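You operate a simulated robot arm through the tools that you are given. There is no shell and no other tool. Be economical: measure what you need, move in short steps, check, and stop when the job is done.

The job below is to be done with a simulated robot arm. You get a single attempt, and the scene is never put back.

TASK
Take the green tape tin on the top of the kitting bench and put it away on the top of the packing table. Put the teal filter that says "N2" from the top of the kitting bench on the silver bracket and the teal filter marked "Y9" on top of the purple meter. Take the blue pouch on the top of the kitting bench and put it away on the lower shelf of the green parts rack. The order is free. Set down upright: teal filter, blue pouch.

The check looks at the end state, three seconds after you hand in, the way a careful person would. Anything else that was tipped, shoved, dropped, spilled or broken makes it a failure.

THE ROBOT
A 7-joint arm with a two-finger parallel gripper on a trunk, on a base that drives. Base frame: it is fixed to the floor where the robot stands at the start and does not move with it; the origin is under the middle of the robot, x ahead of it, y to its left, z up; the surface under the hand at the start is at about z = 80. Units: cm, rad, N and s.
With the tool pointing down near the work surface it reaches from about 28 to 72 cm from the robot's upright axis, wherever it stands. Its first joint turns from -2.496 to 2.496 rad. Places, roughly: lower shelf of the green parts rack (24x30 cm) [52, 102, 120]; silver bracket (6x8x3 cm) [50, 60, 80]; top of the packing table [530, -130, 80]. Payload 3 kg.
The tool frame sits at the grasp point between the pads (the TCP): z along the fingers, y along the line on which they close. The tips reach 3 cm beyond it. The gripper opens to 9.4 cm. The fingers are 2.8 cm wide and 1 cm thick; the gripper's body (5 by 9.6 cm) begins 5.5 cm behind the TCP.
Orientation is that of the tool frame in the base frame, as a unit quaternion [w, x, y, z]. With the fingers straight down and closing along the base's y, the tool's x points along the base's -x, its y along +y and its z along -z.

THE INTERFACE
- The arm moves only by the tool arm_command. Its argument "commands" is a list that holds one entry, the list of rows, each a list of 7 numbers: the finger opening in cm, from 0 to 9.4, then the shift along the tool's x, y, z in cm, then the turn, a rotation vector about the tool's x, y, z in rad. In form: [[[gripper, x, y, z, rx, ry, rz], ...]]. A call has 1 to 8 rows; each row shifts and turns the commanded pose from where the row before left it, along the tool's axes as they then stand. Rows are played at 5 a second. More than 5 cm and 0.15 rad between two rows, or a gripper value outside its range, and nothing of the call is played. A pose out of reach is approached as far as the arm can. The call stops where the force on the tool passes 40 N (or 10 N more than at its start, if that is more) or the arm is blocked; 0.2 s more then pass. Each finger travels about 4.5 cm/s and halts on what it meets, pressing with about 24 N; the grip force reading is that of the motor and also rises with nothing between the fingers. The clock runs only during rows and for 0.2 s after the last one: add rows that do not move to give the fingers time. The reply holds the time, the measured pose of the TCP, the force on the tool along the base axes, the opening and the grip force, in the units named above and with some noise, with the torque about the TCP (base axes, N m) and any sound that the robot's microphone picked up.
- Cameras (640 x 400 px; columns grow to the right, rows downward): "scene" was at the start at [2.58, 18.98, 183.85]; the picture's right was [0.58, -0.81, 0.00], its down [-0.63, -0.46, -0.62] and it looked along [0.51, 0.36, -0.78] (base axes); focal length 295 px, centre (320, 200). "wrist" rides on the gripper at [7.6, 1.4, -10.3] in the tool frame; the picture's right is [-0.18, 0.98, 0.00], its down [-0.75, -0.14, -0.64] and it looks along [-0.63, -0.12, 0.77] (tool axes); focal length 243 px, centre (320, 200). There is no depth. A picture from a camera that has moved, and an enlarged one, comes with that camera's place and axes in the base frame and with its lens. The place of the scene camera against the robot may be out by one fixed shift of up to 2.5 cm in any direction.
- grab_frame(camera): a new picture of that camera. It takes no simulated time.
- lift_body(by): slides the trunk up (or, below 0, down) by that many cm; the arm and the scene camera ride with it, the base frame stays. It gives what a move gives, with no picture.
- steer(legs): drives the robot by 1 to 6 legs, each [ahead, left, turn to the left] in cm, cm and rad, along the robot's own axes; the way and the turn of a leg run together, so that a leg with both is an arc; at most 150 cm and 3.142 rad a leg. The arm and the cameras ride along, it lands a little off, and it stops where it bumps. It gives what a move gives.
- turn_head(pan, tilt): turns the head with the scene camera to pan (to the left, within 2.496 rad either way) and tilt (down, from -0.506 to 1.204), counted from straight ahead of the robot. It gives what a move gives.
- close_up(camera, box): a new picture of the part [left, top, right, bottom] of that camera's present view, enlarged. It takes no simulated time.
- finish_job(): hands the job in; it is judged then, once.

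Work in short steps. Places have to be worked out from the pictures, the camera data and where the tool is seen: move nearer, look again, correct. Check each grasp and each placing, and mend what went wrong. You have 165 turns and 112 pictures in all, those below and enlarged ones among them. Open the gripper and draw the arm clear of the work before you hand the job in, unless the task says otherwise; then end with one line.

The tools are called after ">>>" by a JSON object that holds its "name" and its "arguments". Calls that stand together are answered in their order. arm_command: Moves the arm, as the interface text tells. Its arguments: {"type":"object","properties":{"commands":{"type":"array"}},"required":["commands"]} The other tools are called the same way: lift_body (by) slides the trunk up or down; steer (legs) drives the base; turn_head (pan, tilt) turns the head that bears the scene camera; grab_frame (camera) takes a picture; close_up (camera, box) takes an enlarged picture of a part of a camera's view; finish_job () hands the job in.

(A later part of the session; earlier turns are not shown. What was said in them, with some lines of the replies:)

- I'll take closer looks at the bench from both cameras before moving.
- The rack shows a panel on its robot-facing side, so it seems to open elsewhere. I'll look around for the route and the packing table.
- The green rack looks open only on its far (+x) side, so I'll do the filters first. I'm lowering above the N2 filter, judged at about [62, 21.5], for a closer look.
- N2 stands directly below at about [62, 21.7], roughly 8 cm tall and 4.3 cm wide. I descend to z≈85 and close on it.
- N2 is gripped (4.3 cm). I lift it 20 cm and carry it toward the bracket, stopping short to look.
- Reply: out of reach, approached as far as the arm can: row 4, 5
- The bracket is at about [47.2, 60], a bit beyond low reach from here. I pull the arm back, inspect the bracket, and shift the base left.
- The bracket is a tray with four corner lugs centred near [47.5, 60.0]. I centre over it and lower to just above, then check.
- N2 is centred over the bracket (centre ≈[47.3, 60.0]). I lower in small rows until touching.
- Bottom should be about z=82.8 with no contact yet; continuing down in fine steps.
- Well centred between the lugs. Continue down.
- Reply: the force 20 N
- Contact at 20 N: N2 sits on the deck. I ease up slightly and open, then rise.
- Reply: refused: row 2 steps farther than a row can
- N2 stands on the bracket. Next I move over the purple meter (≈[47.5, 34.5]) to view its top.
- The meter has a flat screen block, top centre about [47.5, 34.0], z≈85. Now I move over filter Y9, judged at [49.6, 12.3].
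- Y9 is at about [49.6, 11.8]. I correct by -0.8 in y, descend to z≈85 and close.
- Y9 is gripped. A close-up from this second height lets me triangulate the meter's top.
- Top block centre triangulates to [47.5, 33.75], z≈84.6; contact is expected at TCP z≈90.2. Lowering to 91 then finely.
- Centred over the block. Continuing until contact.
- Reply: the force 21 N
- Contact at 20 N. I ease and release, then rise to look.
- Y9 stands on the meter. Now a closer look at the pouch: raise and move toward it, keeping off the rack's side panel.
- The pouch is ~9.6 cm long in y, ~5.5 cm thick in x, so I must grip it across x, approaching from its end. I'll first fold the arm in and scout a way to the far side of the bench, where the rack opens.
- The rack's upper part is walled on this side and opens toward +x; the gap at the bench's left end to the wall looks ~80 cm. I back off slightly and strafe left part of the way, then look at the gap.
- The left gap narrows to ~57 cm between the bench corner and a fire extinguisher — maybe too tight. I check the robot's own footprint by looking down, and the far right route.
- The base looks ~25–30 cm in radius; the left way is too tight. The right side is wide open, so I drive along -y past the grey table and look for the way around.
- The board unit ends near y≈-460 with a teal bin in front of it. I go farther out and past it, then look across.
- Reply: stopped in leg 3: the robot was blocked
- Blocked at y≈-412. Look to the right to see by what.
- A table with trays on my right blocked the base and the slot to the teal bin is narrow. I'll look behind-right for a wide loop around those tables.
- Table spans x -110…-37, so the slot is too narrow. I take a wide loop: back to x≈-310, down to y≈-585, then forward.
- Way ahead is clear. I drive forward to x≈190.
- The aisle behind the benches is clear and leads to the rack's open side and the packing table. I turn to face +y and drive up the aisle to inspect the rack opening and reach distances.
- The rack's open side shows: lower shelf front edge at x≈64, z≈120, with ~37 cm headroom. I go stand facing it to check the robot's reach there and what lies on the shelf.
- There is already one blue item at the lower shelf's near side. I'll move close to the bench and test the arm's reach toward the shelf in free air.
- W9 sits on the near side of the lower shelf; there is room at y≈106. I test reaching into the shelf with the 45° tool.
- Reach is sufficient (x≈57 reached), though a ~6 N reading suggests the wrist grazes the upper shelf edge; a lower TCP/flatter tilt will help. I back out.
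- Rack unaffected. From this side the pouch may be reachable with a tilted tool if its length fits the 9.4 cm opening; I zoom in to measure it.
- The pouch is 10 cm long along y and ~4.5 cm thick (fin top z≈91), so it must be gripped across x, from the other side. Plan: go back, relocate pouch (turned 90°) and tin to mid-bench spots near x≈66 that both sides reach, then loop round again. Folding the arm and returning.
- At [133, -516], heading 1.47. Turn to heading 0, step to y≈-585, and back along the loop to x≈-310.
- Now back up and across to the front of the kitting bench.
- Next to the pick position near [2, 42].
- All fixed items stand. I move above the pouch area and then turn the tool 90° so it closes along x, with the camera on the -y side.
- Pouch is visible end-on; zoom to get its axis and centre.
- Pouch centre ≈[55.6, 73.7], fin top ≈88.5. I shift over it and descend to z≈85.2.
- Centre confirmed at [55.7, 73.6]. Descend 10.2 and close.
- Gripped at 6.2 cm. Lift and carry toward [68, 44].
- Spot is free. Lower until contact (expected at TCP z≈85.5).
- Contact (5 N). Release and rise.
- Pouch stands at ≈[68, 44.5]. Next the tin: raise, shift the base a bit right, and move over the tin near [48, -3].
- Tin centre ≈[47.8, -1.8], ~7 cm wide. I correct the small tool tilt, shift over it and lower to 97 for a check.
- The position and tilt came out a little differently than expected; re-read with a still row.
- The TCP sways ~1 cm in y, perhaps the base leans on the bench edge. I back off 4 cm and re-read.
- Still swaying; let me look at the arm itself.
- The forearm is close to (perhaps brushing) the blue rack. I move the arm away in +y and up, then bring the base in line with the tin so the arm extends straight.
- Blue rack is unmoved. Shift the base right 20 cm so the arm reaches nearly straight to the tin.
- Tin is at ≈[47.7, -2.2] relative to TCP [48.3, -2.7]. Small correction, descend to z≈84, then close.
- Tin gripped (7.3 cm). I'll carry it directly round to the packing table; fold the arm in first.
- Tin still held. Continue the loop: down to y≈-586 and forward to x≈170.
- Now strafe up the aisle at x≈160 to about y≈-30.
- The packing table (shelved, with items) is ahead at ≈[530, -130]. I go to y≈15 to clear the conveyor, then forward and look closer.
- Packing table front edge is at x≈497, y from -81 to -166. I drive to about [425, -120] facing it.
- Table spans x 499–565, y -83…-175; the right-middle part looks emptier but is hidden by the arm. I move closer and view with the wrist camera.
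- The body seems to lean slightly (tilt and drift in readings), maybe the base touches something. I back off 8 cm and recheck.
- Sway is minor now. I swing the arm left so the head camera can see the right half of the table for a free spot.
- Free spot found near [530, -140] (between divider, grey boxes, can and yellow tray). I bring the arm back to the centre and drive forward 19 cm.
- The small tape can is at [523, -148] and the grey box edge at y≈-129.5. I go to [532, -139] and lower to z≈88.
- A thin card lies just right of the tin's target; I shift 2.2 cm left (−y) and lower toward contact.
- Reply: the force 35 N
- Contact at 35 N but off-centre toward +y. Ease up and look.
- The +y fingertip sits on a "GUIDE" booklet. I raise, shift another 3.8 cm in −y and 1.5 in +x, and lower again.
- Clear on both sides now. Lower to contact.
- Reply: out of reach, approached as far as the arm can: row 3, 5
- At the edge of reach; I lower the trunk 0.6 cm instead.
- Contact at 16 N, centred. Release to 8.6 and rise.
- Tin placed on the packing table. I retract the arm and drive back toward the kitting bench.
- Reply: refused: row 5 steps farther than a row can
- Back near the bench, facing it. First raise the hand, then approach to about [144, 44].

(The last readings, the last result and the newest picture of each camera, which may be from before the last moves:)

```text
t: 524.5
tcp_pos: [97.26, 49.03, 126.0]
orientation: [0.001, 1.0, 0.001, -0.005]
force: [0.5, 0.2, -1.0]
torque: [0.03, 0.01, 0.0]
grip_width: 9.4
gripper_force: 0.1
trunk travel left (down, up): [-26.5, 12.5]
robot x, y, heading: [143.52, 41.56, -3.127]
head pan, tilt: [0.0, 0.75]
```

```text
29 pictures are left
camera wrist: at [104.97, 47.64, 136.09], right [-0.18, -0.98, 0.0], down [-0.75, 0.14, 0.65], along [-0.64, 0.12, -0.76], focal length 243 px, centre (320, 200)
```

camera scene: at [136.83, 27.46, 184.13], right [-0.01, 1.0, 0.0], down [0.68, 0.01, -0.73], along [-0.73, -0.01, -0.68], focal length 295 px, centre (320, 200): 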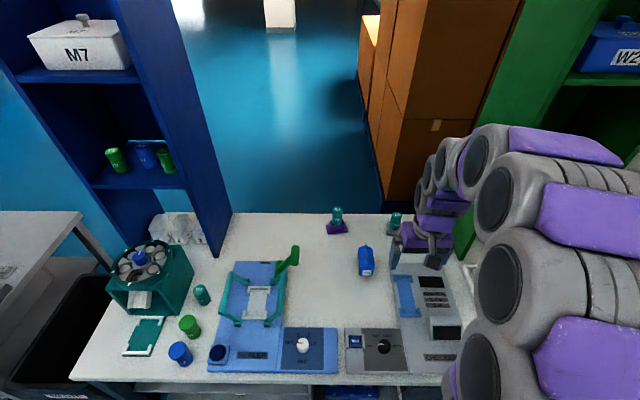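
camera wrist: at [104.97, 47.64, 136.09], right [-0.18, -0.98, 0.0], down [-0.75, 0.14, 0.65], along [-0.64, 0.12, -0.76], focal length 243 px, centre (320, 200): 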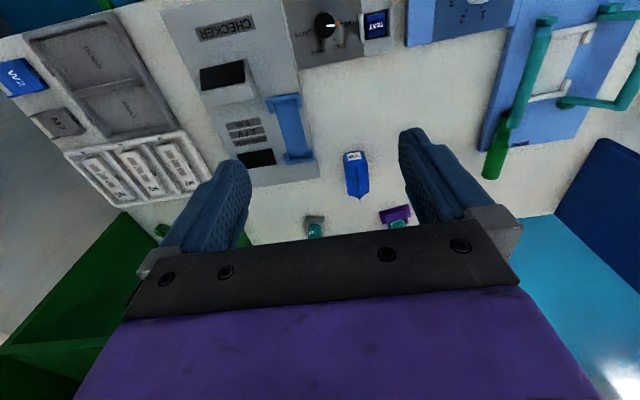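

Pouch at ≈[68–69, 45]. I tilt the tool 45° toward it and move to a pre-grasp point up and behind along the tool axis.

>>> {"name": "arm_command", "arguments": {"commands": [[[9.4, 0, 0, 0, 0, -0.13, 0], [9.4, 0, 0, 0, 0, -0.13, 0], [9.4, 0, 0, 0, 0, -0.13, 0], [9.4, 0, 0, 0, 0, -0.13, 0], [9.4, 0, 0, 0, 0, -0.13, 0], [9.4, 0, 0, 0, 0, -0.135, 0]]]}}

>>> {"name": "arm_command", "arguments": {"commands": [[[9.4, 1.5, 0.75, 4.5, 0, 0, 0], [9.4, 1.5, 0.75, 4.5, 0, 0, 0], [9.4, 1.5, 0.75, 4.5, 0, 0, 0], [9.4, 1.5, 0.75, 4.5, 0, 0, 0], [9.4, 1.5, 0.75, 4.5, 0, 0, 0], [9.4, 1.5, 0.75, 4.5, 0, 0, 0], [9.4, 0, 0, 0, 0, 0, 0]]]}}

>>> {"name": "grab_frame", "arguments": {"camera": "wrist"}}

```text
t: 525.9
tcp_pos: [93.67, 50.17, 127.62]
orientation: [0.002, 0.923, 0.001, -0.386]
force: [0.0, -0.4, 0.3]
torque: [-0.04, 0.04, 0.02]
grip_width: 9.4
gripper_force: 0.1
out of reach, approached as far as the arm can: row 5, 6
trunk travel left (down, up): [-26.5, 12.5]
robot x, y, heading: [143.89, 41.63, -3.127]
head pan, tilt: [0.0, 0.75]
```

```text
t: 527.5
tcp_pos: [81.09, 45.66, 102.41]
orientation: [0.001, 0.922, 0.0, -0.388]
force: [0.3, 0.7, 0.1]
torque: [-0.02, 0.01, 0.03]
grip_width: 9.41
gripper_force: 0.1
trunk travel left (down, up): [-26.5, 12.5]
robot x, y, heading: [143.51, 41.53, -3.132]
head pan, tilt: [0.0, 0.75]
```

```text
28 pictures are left
camera wrist: at [93.65, 44.34, 104.11], right [-0.13, -0.98, 0.13], down [-0.07, 0.14, 0.99], along [-0.99, 0.12, -0.09], focal length 243 px, centre (320, 200)
```

wrist: 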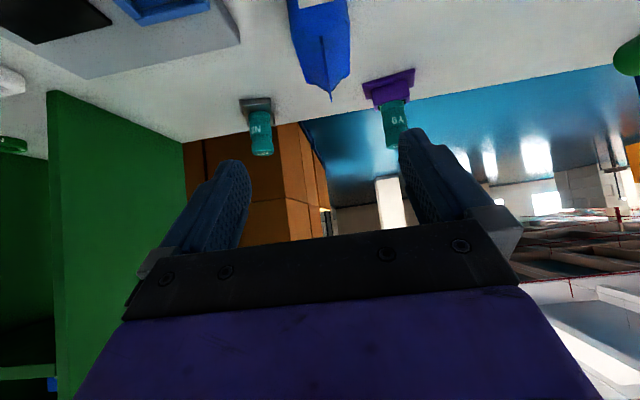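

Pouch axis at y≈44.65, x 63.5–74. I align laterally and advance along the tool axis to TCP ≈[70, 44.65, 85.5].

>>> {"name": "arm_command", "arguments": {"commands": [[[9.4, 4.1, 1.0, 1, 0, 0, 0], [9.4, 0, 0, 4.7, 0, 0, 0], [9.4, 0, 0, 4.7, 0, 0, 0], [9.4, 0, 0, 4.7, 0, 0, 0], [9.4, 0, 0, 0, 0, 0, 0]]]}}

>>> {"name": "grab_frame", "arguments": {"camera": "wrist"}}

```text
t: 528.7
tcp_pos: [73.31, 44.61, 88.81]
orientation: [0.001, 0.922, 0.0, -0.387]
force: [-0.2, 0.2, -1.0]
torque: [-0.01, -0.02, -0.01]
grip_width: 9.4
gripper_force: 0.1
trunk travel left (down, up): [-26.5, 12.5]
robot x, y, heading: [143.29, 41.47, -3.134]
head pan, tilt: [0.0, 0.75]
```

```text
27 pictures are left
camera wrist: at [85.91, 43.14, 90.51], right [-0.13, -0.98, 0.13], down [-0.07, 0.14, 0.99], along [-0.99, 0.12, -0.09], focal length 243 px, centre (320, 200)
```

wrist: 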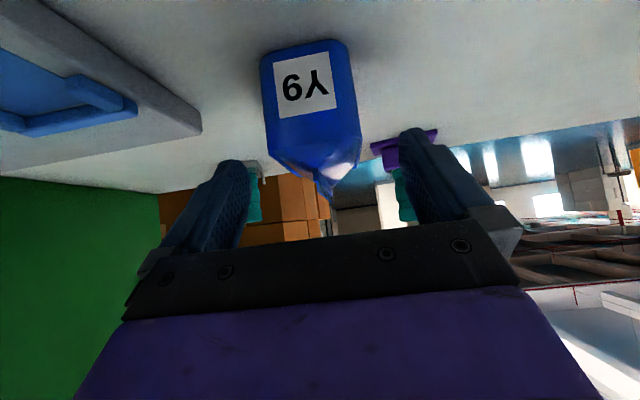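

Aligned. Advance the last 4.7 cm and close.

>>> {"name": "arm_command", "arguments": {"commands": [[[9.4, 0, 0, 2.4, 0, 0, 0], [9.4, 0, 0, 2.2, 0, 0, 0], [9.4, 0, 0, 0, 0, 0, 0]]]}}

>>> {"name": "arm_command", "arguments": {"commands": [[[6.5, 0, 0, 0, 0, 0, 0], [5, 0, 0, 0, 0, 0, 0], [4, 0, 0, 0, 0, 0, 0], [3.5, 0, 0, 0, 0, 0, 0], [3.5, 0, 0, 0, 0, 0, 0]]]}}

```text
t: 529.5
tcp_pos: [69.82, 44.76, 85.69]
orientation: [0.001, 0.922, 0.001, -0.388]
force: [1.1, -0.3, -0.1]
torque: [-0.02, 0.02, 0.02]
grip_width: 9.41
gripper_force: 0.1
trunk travel left (down, up): [-26.5, 12.5]
robot x, y, heading: [143.36, 41.24, -3.127]
head pan, tilt: [0.0, 0.75]
```

```text
t: 530.7
tcp_pos: [69.86, 44.7, 85.63]
orientation: [0.002, 0.922, 0.0, -0.387]
force: [-1.7, 0.0, 1.0]
torque: [0.1, 0.01, -0.02]
grip_width: 6.16
gripper_force: 23.7
trunk travel left (down, up): [-26.5, 12.5]
robot x, y, heading: [143.37, 41.44, -3.133]
head pan, tilt: [0.0, 0.75]
```

Gripped at 6.16 cm. Lift straight up with the arm, then raise the trunk.

>>> {"name": "arm_command", "arguments": {"commands": [[[3.5, -1.5, 0, -1.5, 0, 0, 0], [3.5, -3, 0, -3, 0, 0, 0], [3.5, -3, 0, -3, 0, 0, 0], [3.5, -3, 0, -3, 0, 0, 0], [3.5, -3, 0, -3, 0, 0, 0], [3.5, 0, 0, 0, 0, 0, 0]]]}}

>>> {"name": "grab_frame", "arguments": {"camera": "scene"}}

>>> {"name": "grab_frame", "arguments": {"camera": "wrist"}}

```text
t: 532.1
tcp_pos: [69.76, 44.56, 104.73]
orientation: [0.0, 0.922, 0.0, -0.387]
force: [-0.5, -0.9, 0.1]
torque: [-0.01, -0.01, -0.02]
grip_width: 6.16
gripper_force: 23.4
trunk travel left (down, up): [-26.5, 12.5]
robot x, y, heading: [143.36, 41.65, -3.134]
head pan, tilt: [0.0, 0.75]
```

```text
26 pictures are left
camera scene: at [136.55, 27.43, 184.11], right [-0.01, 1.0, 0.0], down [0.68, 0.01, -0.73], along [-0.73, -0.01, -0.68], focal length 295 px, centre (320, 200)
```

scene: 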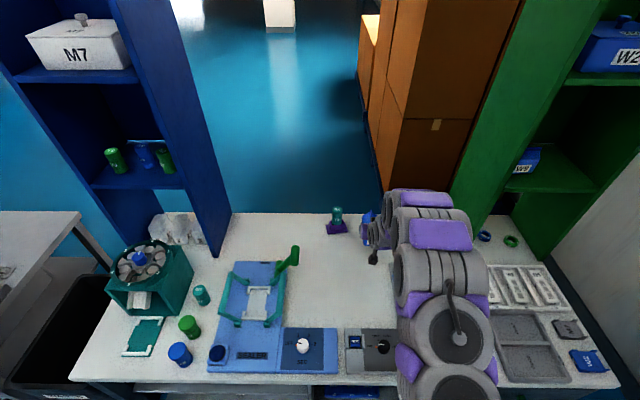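

```text
25 pictures are left
camera wrist: at [82.31, 43.11, 106.49], right [-0.13, -0.98, 0.13], down [-0.07, 0.14, 0.99], along [-0.99, 0.12, -0.09], focal length 243 px, centre (320, 200)
```

wrist: 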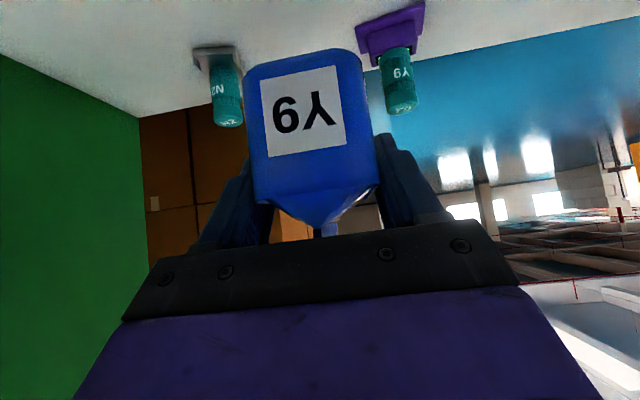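

Pouch is upright in the grip. I raise and pull back clear of the rack front, lift the trunk 12 cm, then strafe to y≈94.

>>> {"name": "arm_command", "arguments": {"commands": [[[3.5, -3, 0, -3, 0, 0, 0], [3.5, -3, 0, -3, 0, 0, 0], [3.5, -3, 0, -3, 0, 0, 0], [3.5, 3.3, 0, -3.3, 0, 0, 0], [3.5, 3.3, 0, -3.3, 0, 0, 0], [3.5, 3.3, 0, -3.3, 0, 0, 0], [3.5, 0, 0, 0, 0, 0, 0]]]}}

>>> {"name": "lift_body", "arguments": {"by": 12}}

>>> {"name": "steer", "arguments": {"legs": [[0, -53, 0]]}}

>>> {"name": "turn_head", "arguments": {"pan": -0.1, "tilt": 0.6}}

>>> {"name": "grab_frame", "arguments": {"camera": "scene"}}

>>> {"name": "grab_frame", "arguments": {"camera": "wrist"}}

```text
t: 533.7
tcp_pos: [84.36, 44.72, 117.42]
orientation: [0.001, 0.922, 0.0, -0.387]
force: [-0.1, 0.8, -1.1]
torque: [0.0, -0.05, -0.01]
grip_width: 6.14
gripper_force: 24.5
trunk travel left (down, up): [-26.5, 12.5]
robot x, y, heading: [143.45, 41.45, -3.129]
head pan, tilt: [0.0, 0.75]
```

```text
t: 535.2
tcp_pos: [84.38, 44.67, 129.52]
orientation: [0.002, 0.922, 0.001, -0.387]
force: [0.0, 0.6, -0.4]
torque: [0.0, -0.04, -0.03]
grip_width: 6.14
gripper_force: 24.0
trunk travel left (down, up): [-38.5, 0.5]
robot x, y, heading: [143.52, 41.68, -3.13]
head pan, tilt: [0.0, 0.75]
```

```text
t: 538.3
tcp_pos: [83.9, 96.64, 129.55]
orientation: [-0.005, 0.922, 0.0, -0.388]
force: [-0.5, -1.1, -0.4]
torque: [0.06, -0.05, -0.05]
grip_width: 6.15
gripper_force: 24.2
trunk travel left (down, up): [-38.5, 0.5]
robot x, y, heading: [142.8, 94.91, -3.13]
head pan, tilt: [0.0, 0.75]
```

```text
t: 539.0
tcp_pos: [83.94, 97.26, 129.44]
orientation: [-0.001, 0.922, 0.001, -0.388]
force: [-0.5, -1.1, -0.7]
torque: [0.03, 0.0, -0.07]
grip_width: 6.15
gripper_force: 23.9
trunk travel left (down, up): [-38.5, 0.5]
robot x, y, heading: [142.92, 94.48, -3.129]
head pan, tilt: [-0.099, 0.6]
```

```text
24 pictures are left
camera scene: at [135.63, 81.16, 197.39], right [0.09, 1.0, 0.0], down [0.56, -0.05, -0.82], along [-0.82, 0.08, -0.57], focal length 295 px, centre (320, 200)
```

scene: 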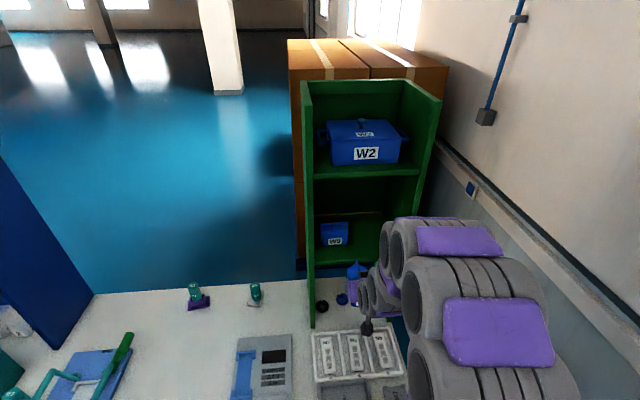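

```text
23 pictures are left
camera wrist: at [96.53, 95.89, 131.19], right [-0.13, -0.98, 0.13], down [-0.07, 0.14, 0.99], along [-0.99, 0.12, -0.09], focal length 243 px, centre (320, 200)
```

wrist: 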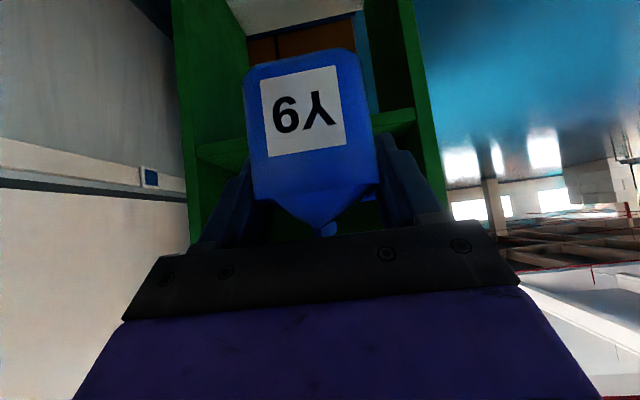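

Geometry confirmed: shelf top z≈120, interior y 86.5–117. I shift to y≈108 and start entering.

>>> {"name": "arm_command", "arguments": {"commands": [[[3.5, 0, -3.7, 0, 0, 0, 0], [3.5, 0, -3.7, 0, 0, 0, 0], [3.5, 0, -3.5, 1, 0, 0, 0], [3.5, -3.1, 0, 3.3, 0, 0, 0], [3.5, -3.1, 0, 3.3, 0, 0, 0], [3.5, -3.1, 0, 3.3, 0, 0, 0], [3.5, 0, 0, 0, 0, 0, 0]]]}}

>>> {"name": "grab_frame", "arguments": {"camera": "scene"}}

>>> {"name": "grab_frame", "arguments": {"camera": "wrist"}}

```text
t: 540.6
tcp_pos: [69.68, 110.56, 128.34]
orientation: [0.005, 0.922, -0.003, -0.387]
force: [-0.6, -0.6, -1.2]
torque: [-0.03, -0.02, 0.02]
grip_width: 6.15
gripper_force: 24.1
trunk travel left (down, up): [-38.5, 0.5]
robot x, y, heading: [142.96, 95.08, -3.132]
head pan, tilt: [-0.099, 0.6]
```

```text
22 pictures are left
camera scene: at [135.62, 83.62, 197.53], right [0.09, 1.0, -0.01], down [0.56, -0.06, -0.82], along [-0.82, 0.07, -0.57], focal length 295 px, centre (320, 200)
```

scene: 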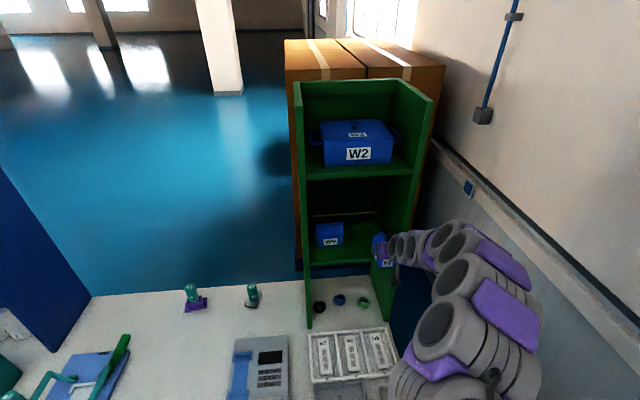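

```text
21 pictures are left
camera wrist: at [82.23, 109.04, 130.08], right [-0.13, -0.98, 0.14], down [-0.07, 0.15, 0.99], along [-0.99, 0.12, -0.09], focal length 243 px, centre (320, 200)
```

wrist: 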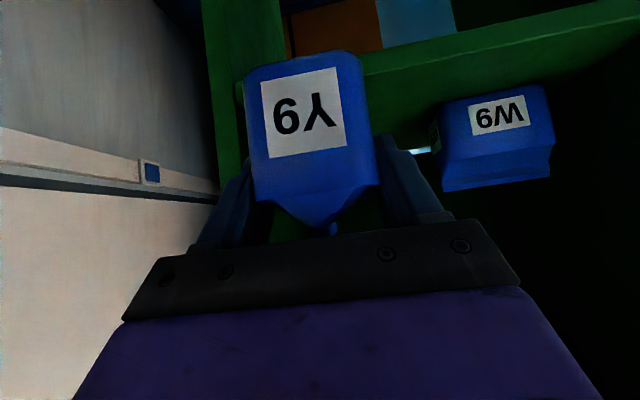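

Swayed to y≈110.6; I correct −2.3 and go the remaining ~12 cm in.

>>> {"name": "arm_command", "arguments": {"commands": [[[3.5, 0, 2.3, 0, 0, 0, 0], [3.5, -2.8, 0, 2.8, 0, 0, 0], [3.5, -2.8, 0, 2.8, 0, 0, 0], [3.5, -2.7, 0, 2.7, 0, 0, 0], [3.5, 0, 0, 0, 0, 0, 0]]]}}

>>> {"name": "grab_frame", "arguments": {"camera": "wrist"}}

>>> {"name": "close_up", "arguments": {"camera": "scene", "box": [280, 150, 480, 290]}}

```text
t: 541.8
tcp_pos: [58.31, 106.17, 128.69]
orientation: [0.001, 0.921, -0.001, -0.389]
force: [0.1, -0.2, -0.5]
torque: [0.0, -0.02, -0.05]
grip_width: 6.16
gripper_force: 23.6
trunk travel left (down, up): [-38.5, 0.5]
robot x, y, heading: [142.57, 94.66, -3.127]
head pan, tilt: [-0.099, 0.6]
```

```text
20 pictures are left
camera wrist: at [70.77, 104.71, 130.37], right [-0.13, -0.98, 0.13], down [-0.07, 0.14, 0.99], along [-0.99, 0.12, -0.08], focal length 243 px, centre (320, 200)
```

wrist: 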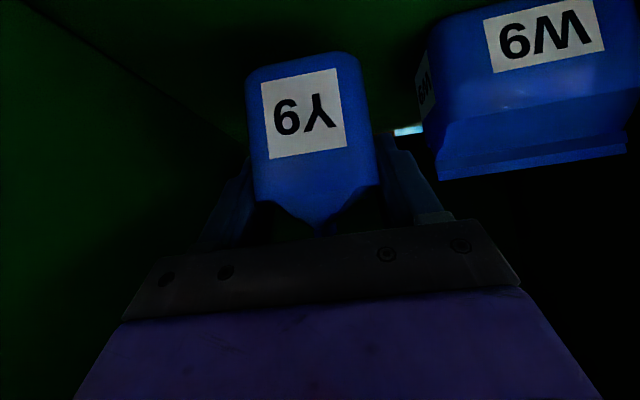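

```text
2.86 times, centred on (380, 220) of scene
camera zoom: at [135.58, 81.13, 197.39], right [0.09, 1.0, 0.0], down [0.56, -0.05, -0.82], along [-0.82, 0.08, -0.57], focal length 843 px, centre (149, 143)
```

zoom: 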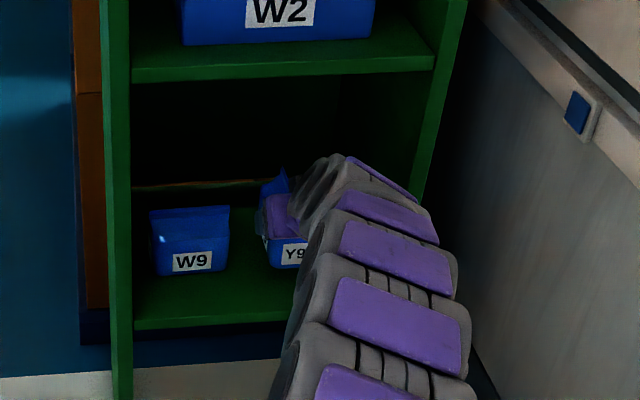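

Inside the shelf, to the right of W9. Shift +1.3 in y, settle, and lower to just above the shelf.

>>> {"name": "arm_command", "arguments": {"commands": [[[3.5, 0.7, -1.3, 0.7, 0, 0, 0], [3.5, 0.7, 0, 0.7, 0, 0, 0], [3.5, 0, 0, 0, 0, 0, 0], [3.5, 0, 0, 0, 0, 0, 0], [3.5, 0, 0, 0, 0, 0, 0]]]}}

```text
t: 543.0
tcp_pos: [58.04, 108.05, 126.79]
orientation: [0.001, 0.922, -0.002, -0.388]
force: [0.0, -0.5, -0.7]
torque: [0.0, -0.04, -0.02]
grip_width: 6.17
gripper_force: 24.4
trunk travel left (down, up): [-38.5, 0.5]
robot x, y, heading: [142.57, 94.73, -3.13]
head pan, tilt: [-0.099, 0.6]
```

>>> {"name": "arm_command", "arguments": {"commands": [[[3.5, 0.35, 0, 0.35, 0, 0, 0], [3.5, 0.2, 0, 0.2, 0, 0, 0], [3.5, 0.15, 0, 0.15, 0, 0, 0], [3.5, 0, 0, 0, 0, 0, 0]]]}}

```text
t: 544.0
tcp_pos: [58.02, 108.2, 125.73]
orientation: [0.002, 0.922, -0.001, -0.388]
force: [0.4, -1.0, 1.2]
torque: [0.06, 0.15, 0.04]
grip_width: 6.18
gripper_force: 23.7
trunk travel left (down, up): [-38.5, 0.5]
robot x, y, heading: [142.97, 94.68, -3.128]
head pan, tilt: [-0.099, 0.6]
```

Nearly touching (slight rise in force). A bit more down.

>>> {"name": "arm_command", "arguments": {"commands": [[[3.5, 0.12, 0, 0.12, 0, 0, 0], [3.5, 0.1, 0, 0.1, 0, 0, 0], [3.5, 0, 0, 0, 0, 0, 0]]]}}

```text
t: 544.8
tcp_pos: [58.03, 108.12, 125.58]
orientation: [0.001, 0.921, -0.001, -0.39]
force: [-0.9, -1.0, 18.7]
torque: [0.27, -0.08, 0.08]
grip_width: 6.16
gripper_force: 24.0
trunk travel left (down, up): [-38.5, 0.5]
robot x, y, heading: [142.51, 94.56, -3.135]
head pan, tilt: [-0.099, 0.6]
```

Contact at 19 N. Ease slightly, open, and withdraw along the tool axis.

>>> {"name": "arm_command", "arguments": {"commands": [[[3.5, -0.1, 0, -0.1, 0, 0, 0], [6.5, 0, 0, 0, 0, 0, 0], [8, 0, 0, 0, 0, 0, 0], [9.2, 0, 0, 0, 0, 0, 0], [9.2, 0, 0, 0, 0, 0, 0]]]}}

>>> {"name": "grab_frame", "arguments": {"camera": "wrist"}}

```text
t: 546.0
tcp_pos: [57.92, 108.17, 125.4]
orientation: [0.001, 0.922, -0.001, -0.387]
force: [0.6, -0.4, 0.1]
torque: [0.0, 0.0, -0.01]
grip_width: 9.18
gripper_force: 0.0
trunk travel left (down, up): [-38.5, 0.5]
robot x, y, heading: [142.55, 94.44, -3.132]
head pan, tilt: [-0.099, 0.6]
```

```text
18 pictures are left
camera wrist: at [70.56, 106.76, 127.15], right [-0.13, -0.98, 0.14], down [-0.07, 0.14, 0.99], along [-0.99, 0.12, -0.09], focal length 243 px, centre (320, 200)
```

wrist: 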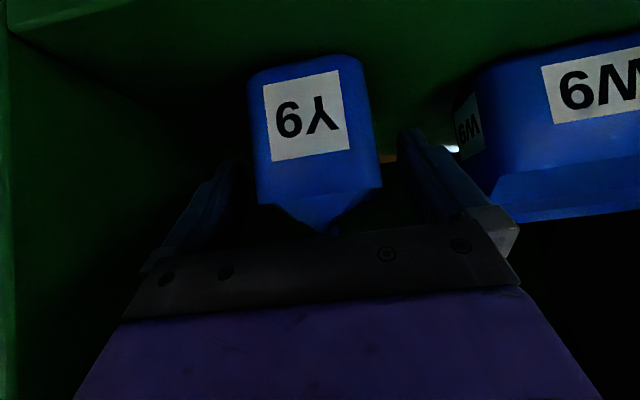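

Released, standing. Withdraw: 6 cm along the tool axis, then straight back in +x.

>>> {"name": "arm_command", "arguments": {"commands": [[[9.2, 0, 0, -3, 0, 0, 0], [9.2, 0, 0, -3, 0, 0, 0], [9.2, 2, 0, -4, 0, 0, 0], [9.2, 3.3, 0, -3.3, 0, 0, 0], [9.2, 3.3, 0, -3.3, 0, 0, 0], [9.2, 3.3, 0, -3.3, 0, 0, 0], [9.2, 3.3, 0, -3.3, 0, 0, 0]]]}}

>>> {"name": "grab_frame", "arguments": {"camera": "wrist"}}

>>> {"name": "grab_frame", "arguments": {"camera": "scene"}}

```text
t: 547.6
tcp_pos: [85.39, 108.19, 130.8]
orientation: [0.002, 0.922, -0.002, -0.388]
force: [0.4, 0.7, 0.5]
torque: [-0.01, 0.03, 0.03]
grip_width: 9.2
gripper_force: 0.0
trunk travel left (down, up): [-38.5, 0.5]
robot x, y, heading: [142.38, 94.82, -3.13]
head pan, tilt: [-0.099, 0.6]
```

```text
17 pictures are left
camera wrist: at [97.95, 106.73, 132.5], right [-0.13, -0.98, 0.14], down [-0.07, 0.15, 0.99], along [-0.99, 0.12, -0.09], focal length 243 px, centre (320, 200)
```

wrist: 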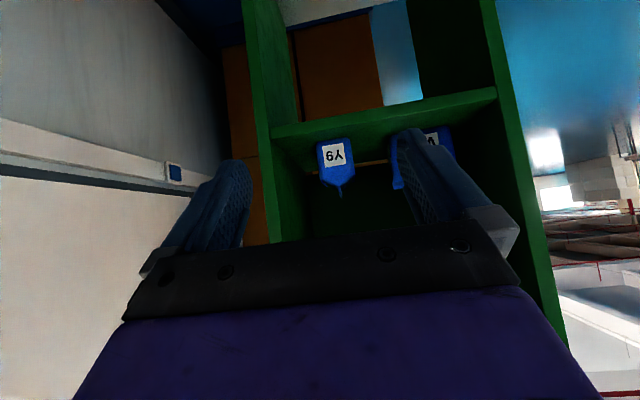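

```text
16 pictures are left
camera scene: at [136.02, 81.81, 197.44], right [0.09, 1.0, 0.0], down [0.56, -0.05, -0.82], along [-0.82, 0.07, -0.57], focal length 295 px, centre (320, 200)
```

scene: 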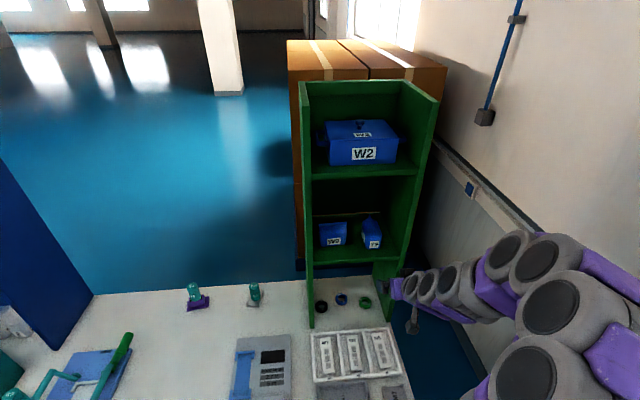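

Both pouches stand on the lower shelf. A final close check of the shelf and filters, and back the base away.

>>> {"name": "close_up", "arguments": {"camera": "scene", "box": [160, 200, 420, 330]}}

>>> {"name": "steer", "arguments": {"legs": [[-15, 10, 0]]}}

```text
2.46 times, centred on (290, 265) of scene
camera zoom: at [136.02, 81.81, 197.44], right [0.09, 1.0, 0.0], down [0.56, -0.05, -0.82], along [-0.82, 0.07, -0.57], focal length 726 px, centre (394, 40)
```

zoom: 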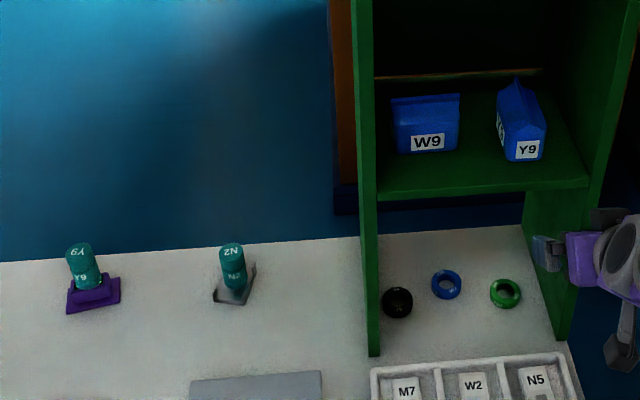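

```text
t: 549.1
tcp_pos: [100.13, 99.2, 130.66]
orientation: [0.005, 0.922, -0.003, -0.387]
force: [0.8, 0.3, -0.5]
torque: [-0.02, 0.01, 0.03]
grip_width: 9.2
gripper_force: 0.2
trunk travel left (down, up): [-38.5, 0.5]
robot x, y, heading: [157.69, 85.08, -3.132]
head pan, tilt: [-0.099, 0.6]
```

Every item stands in its place, the gripper is open and the arm is clear, so I hand in.

>>> {"name": "finish_job", "arguments": {}}

```text
The job is handed in.
```

I handed the job in with all four items placed. The green tape tin is on the packing table, N2 is on the silver bracket, Y9 is on the purple meter, and the blue pouch stands on the lower shelf of the green rack. On the way, the base bumped a tray table, the arm may have brushed both racks, and a fingertip pressed on a guide booklet on the packing table; pictures showed nothing moved.
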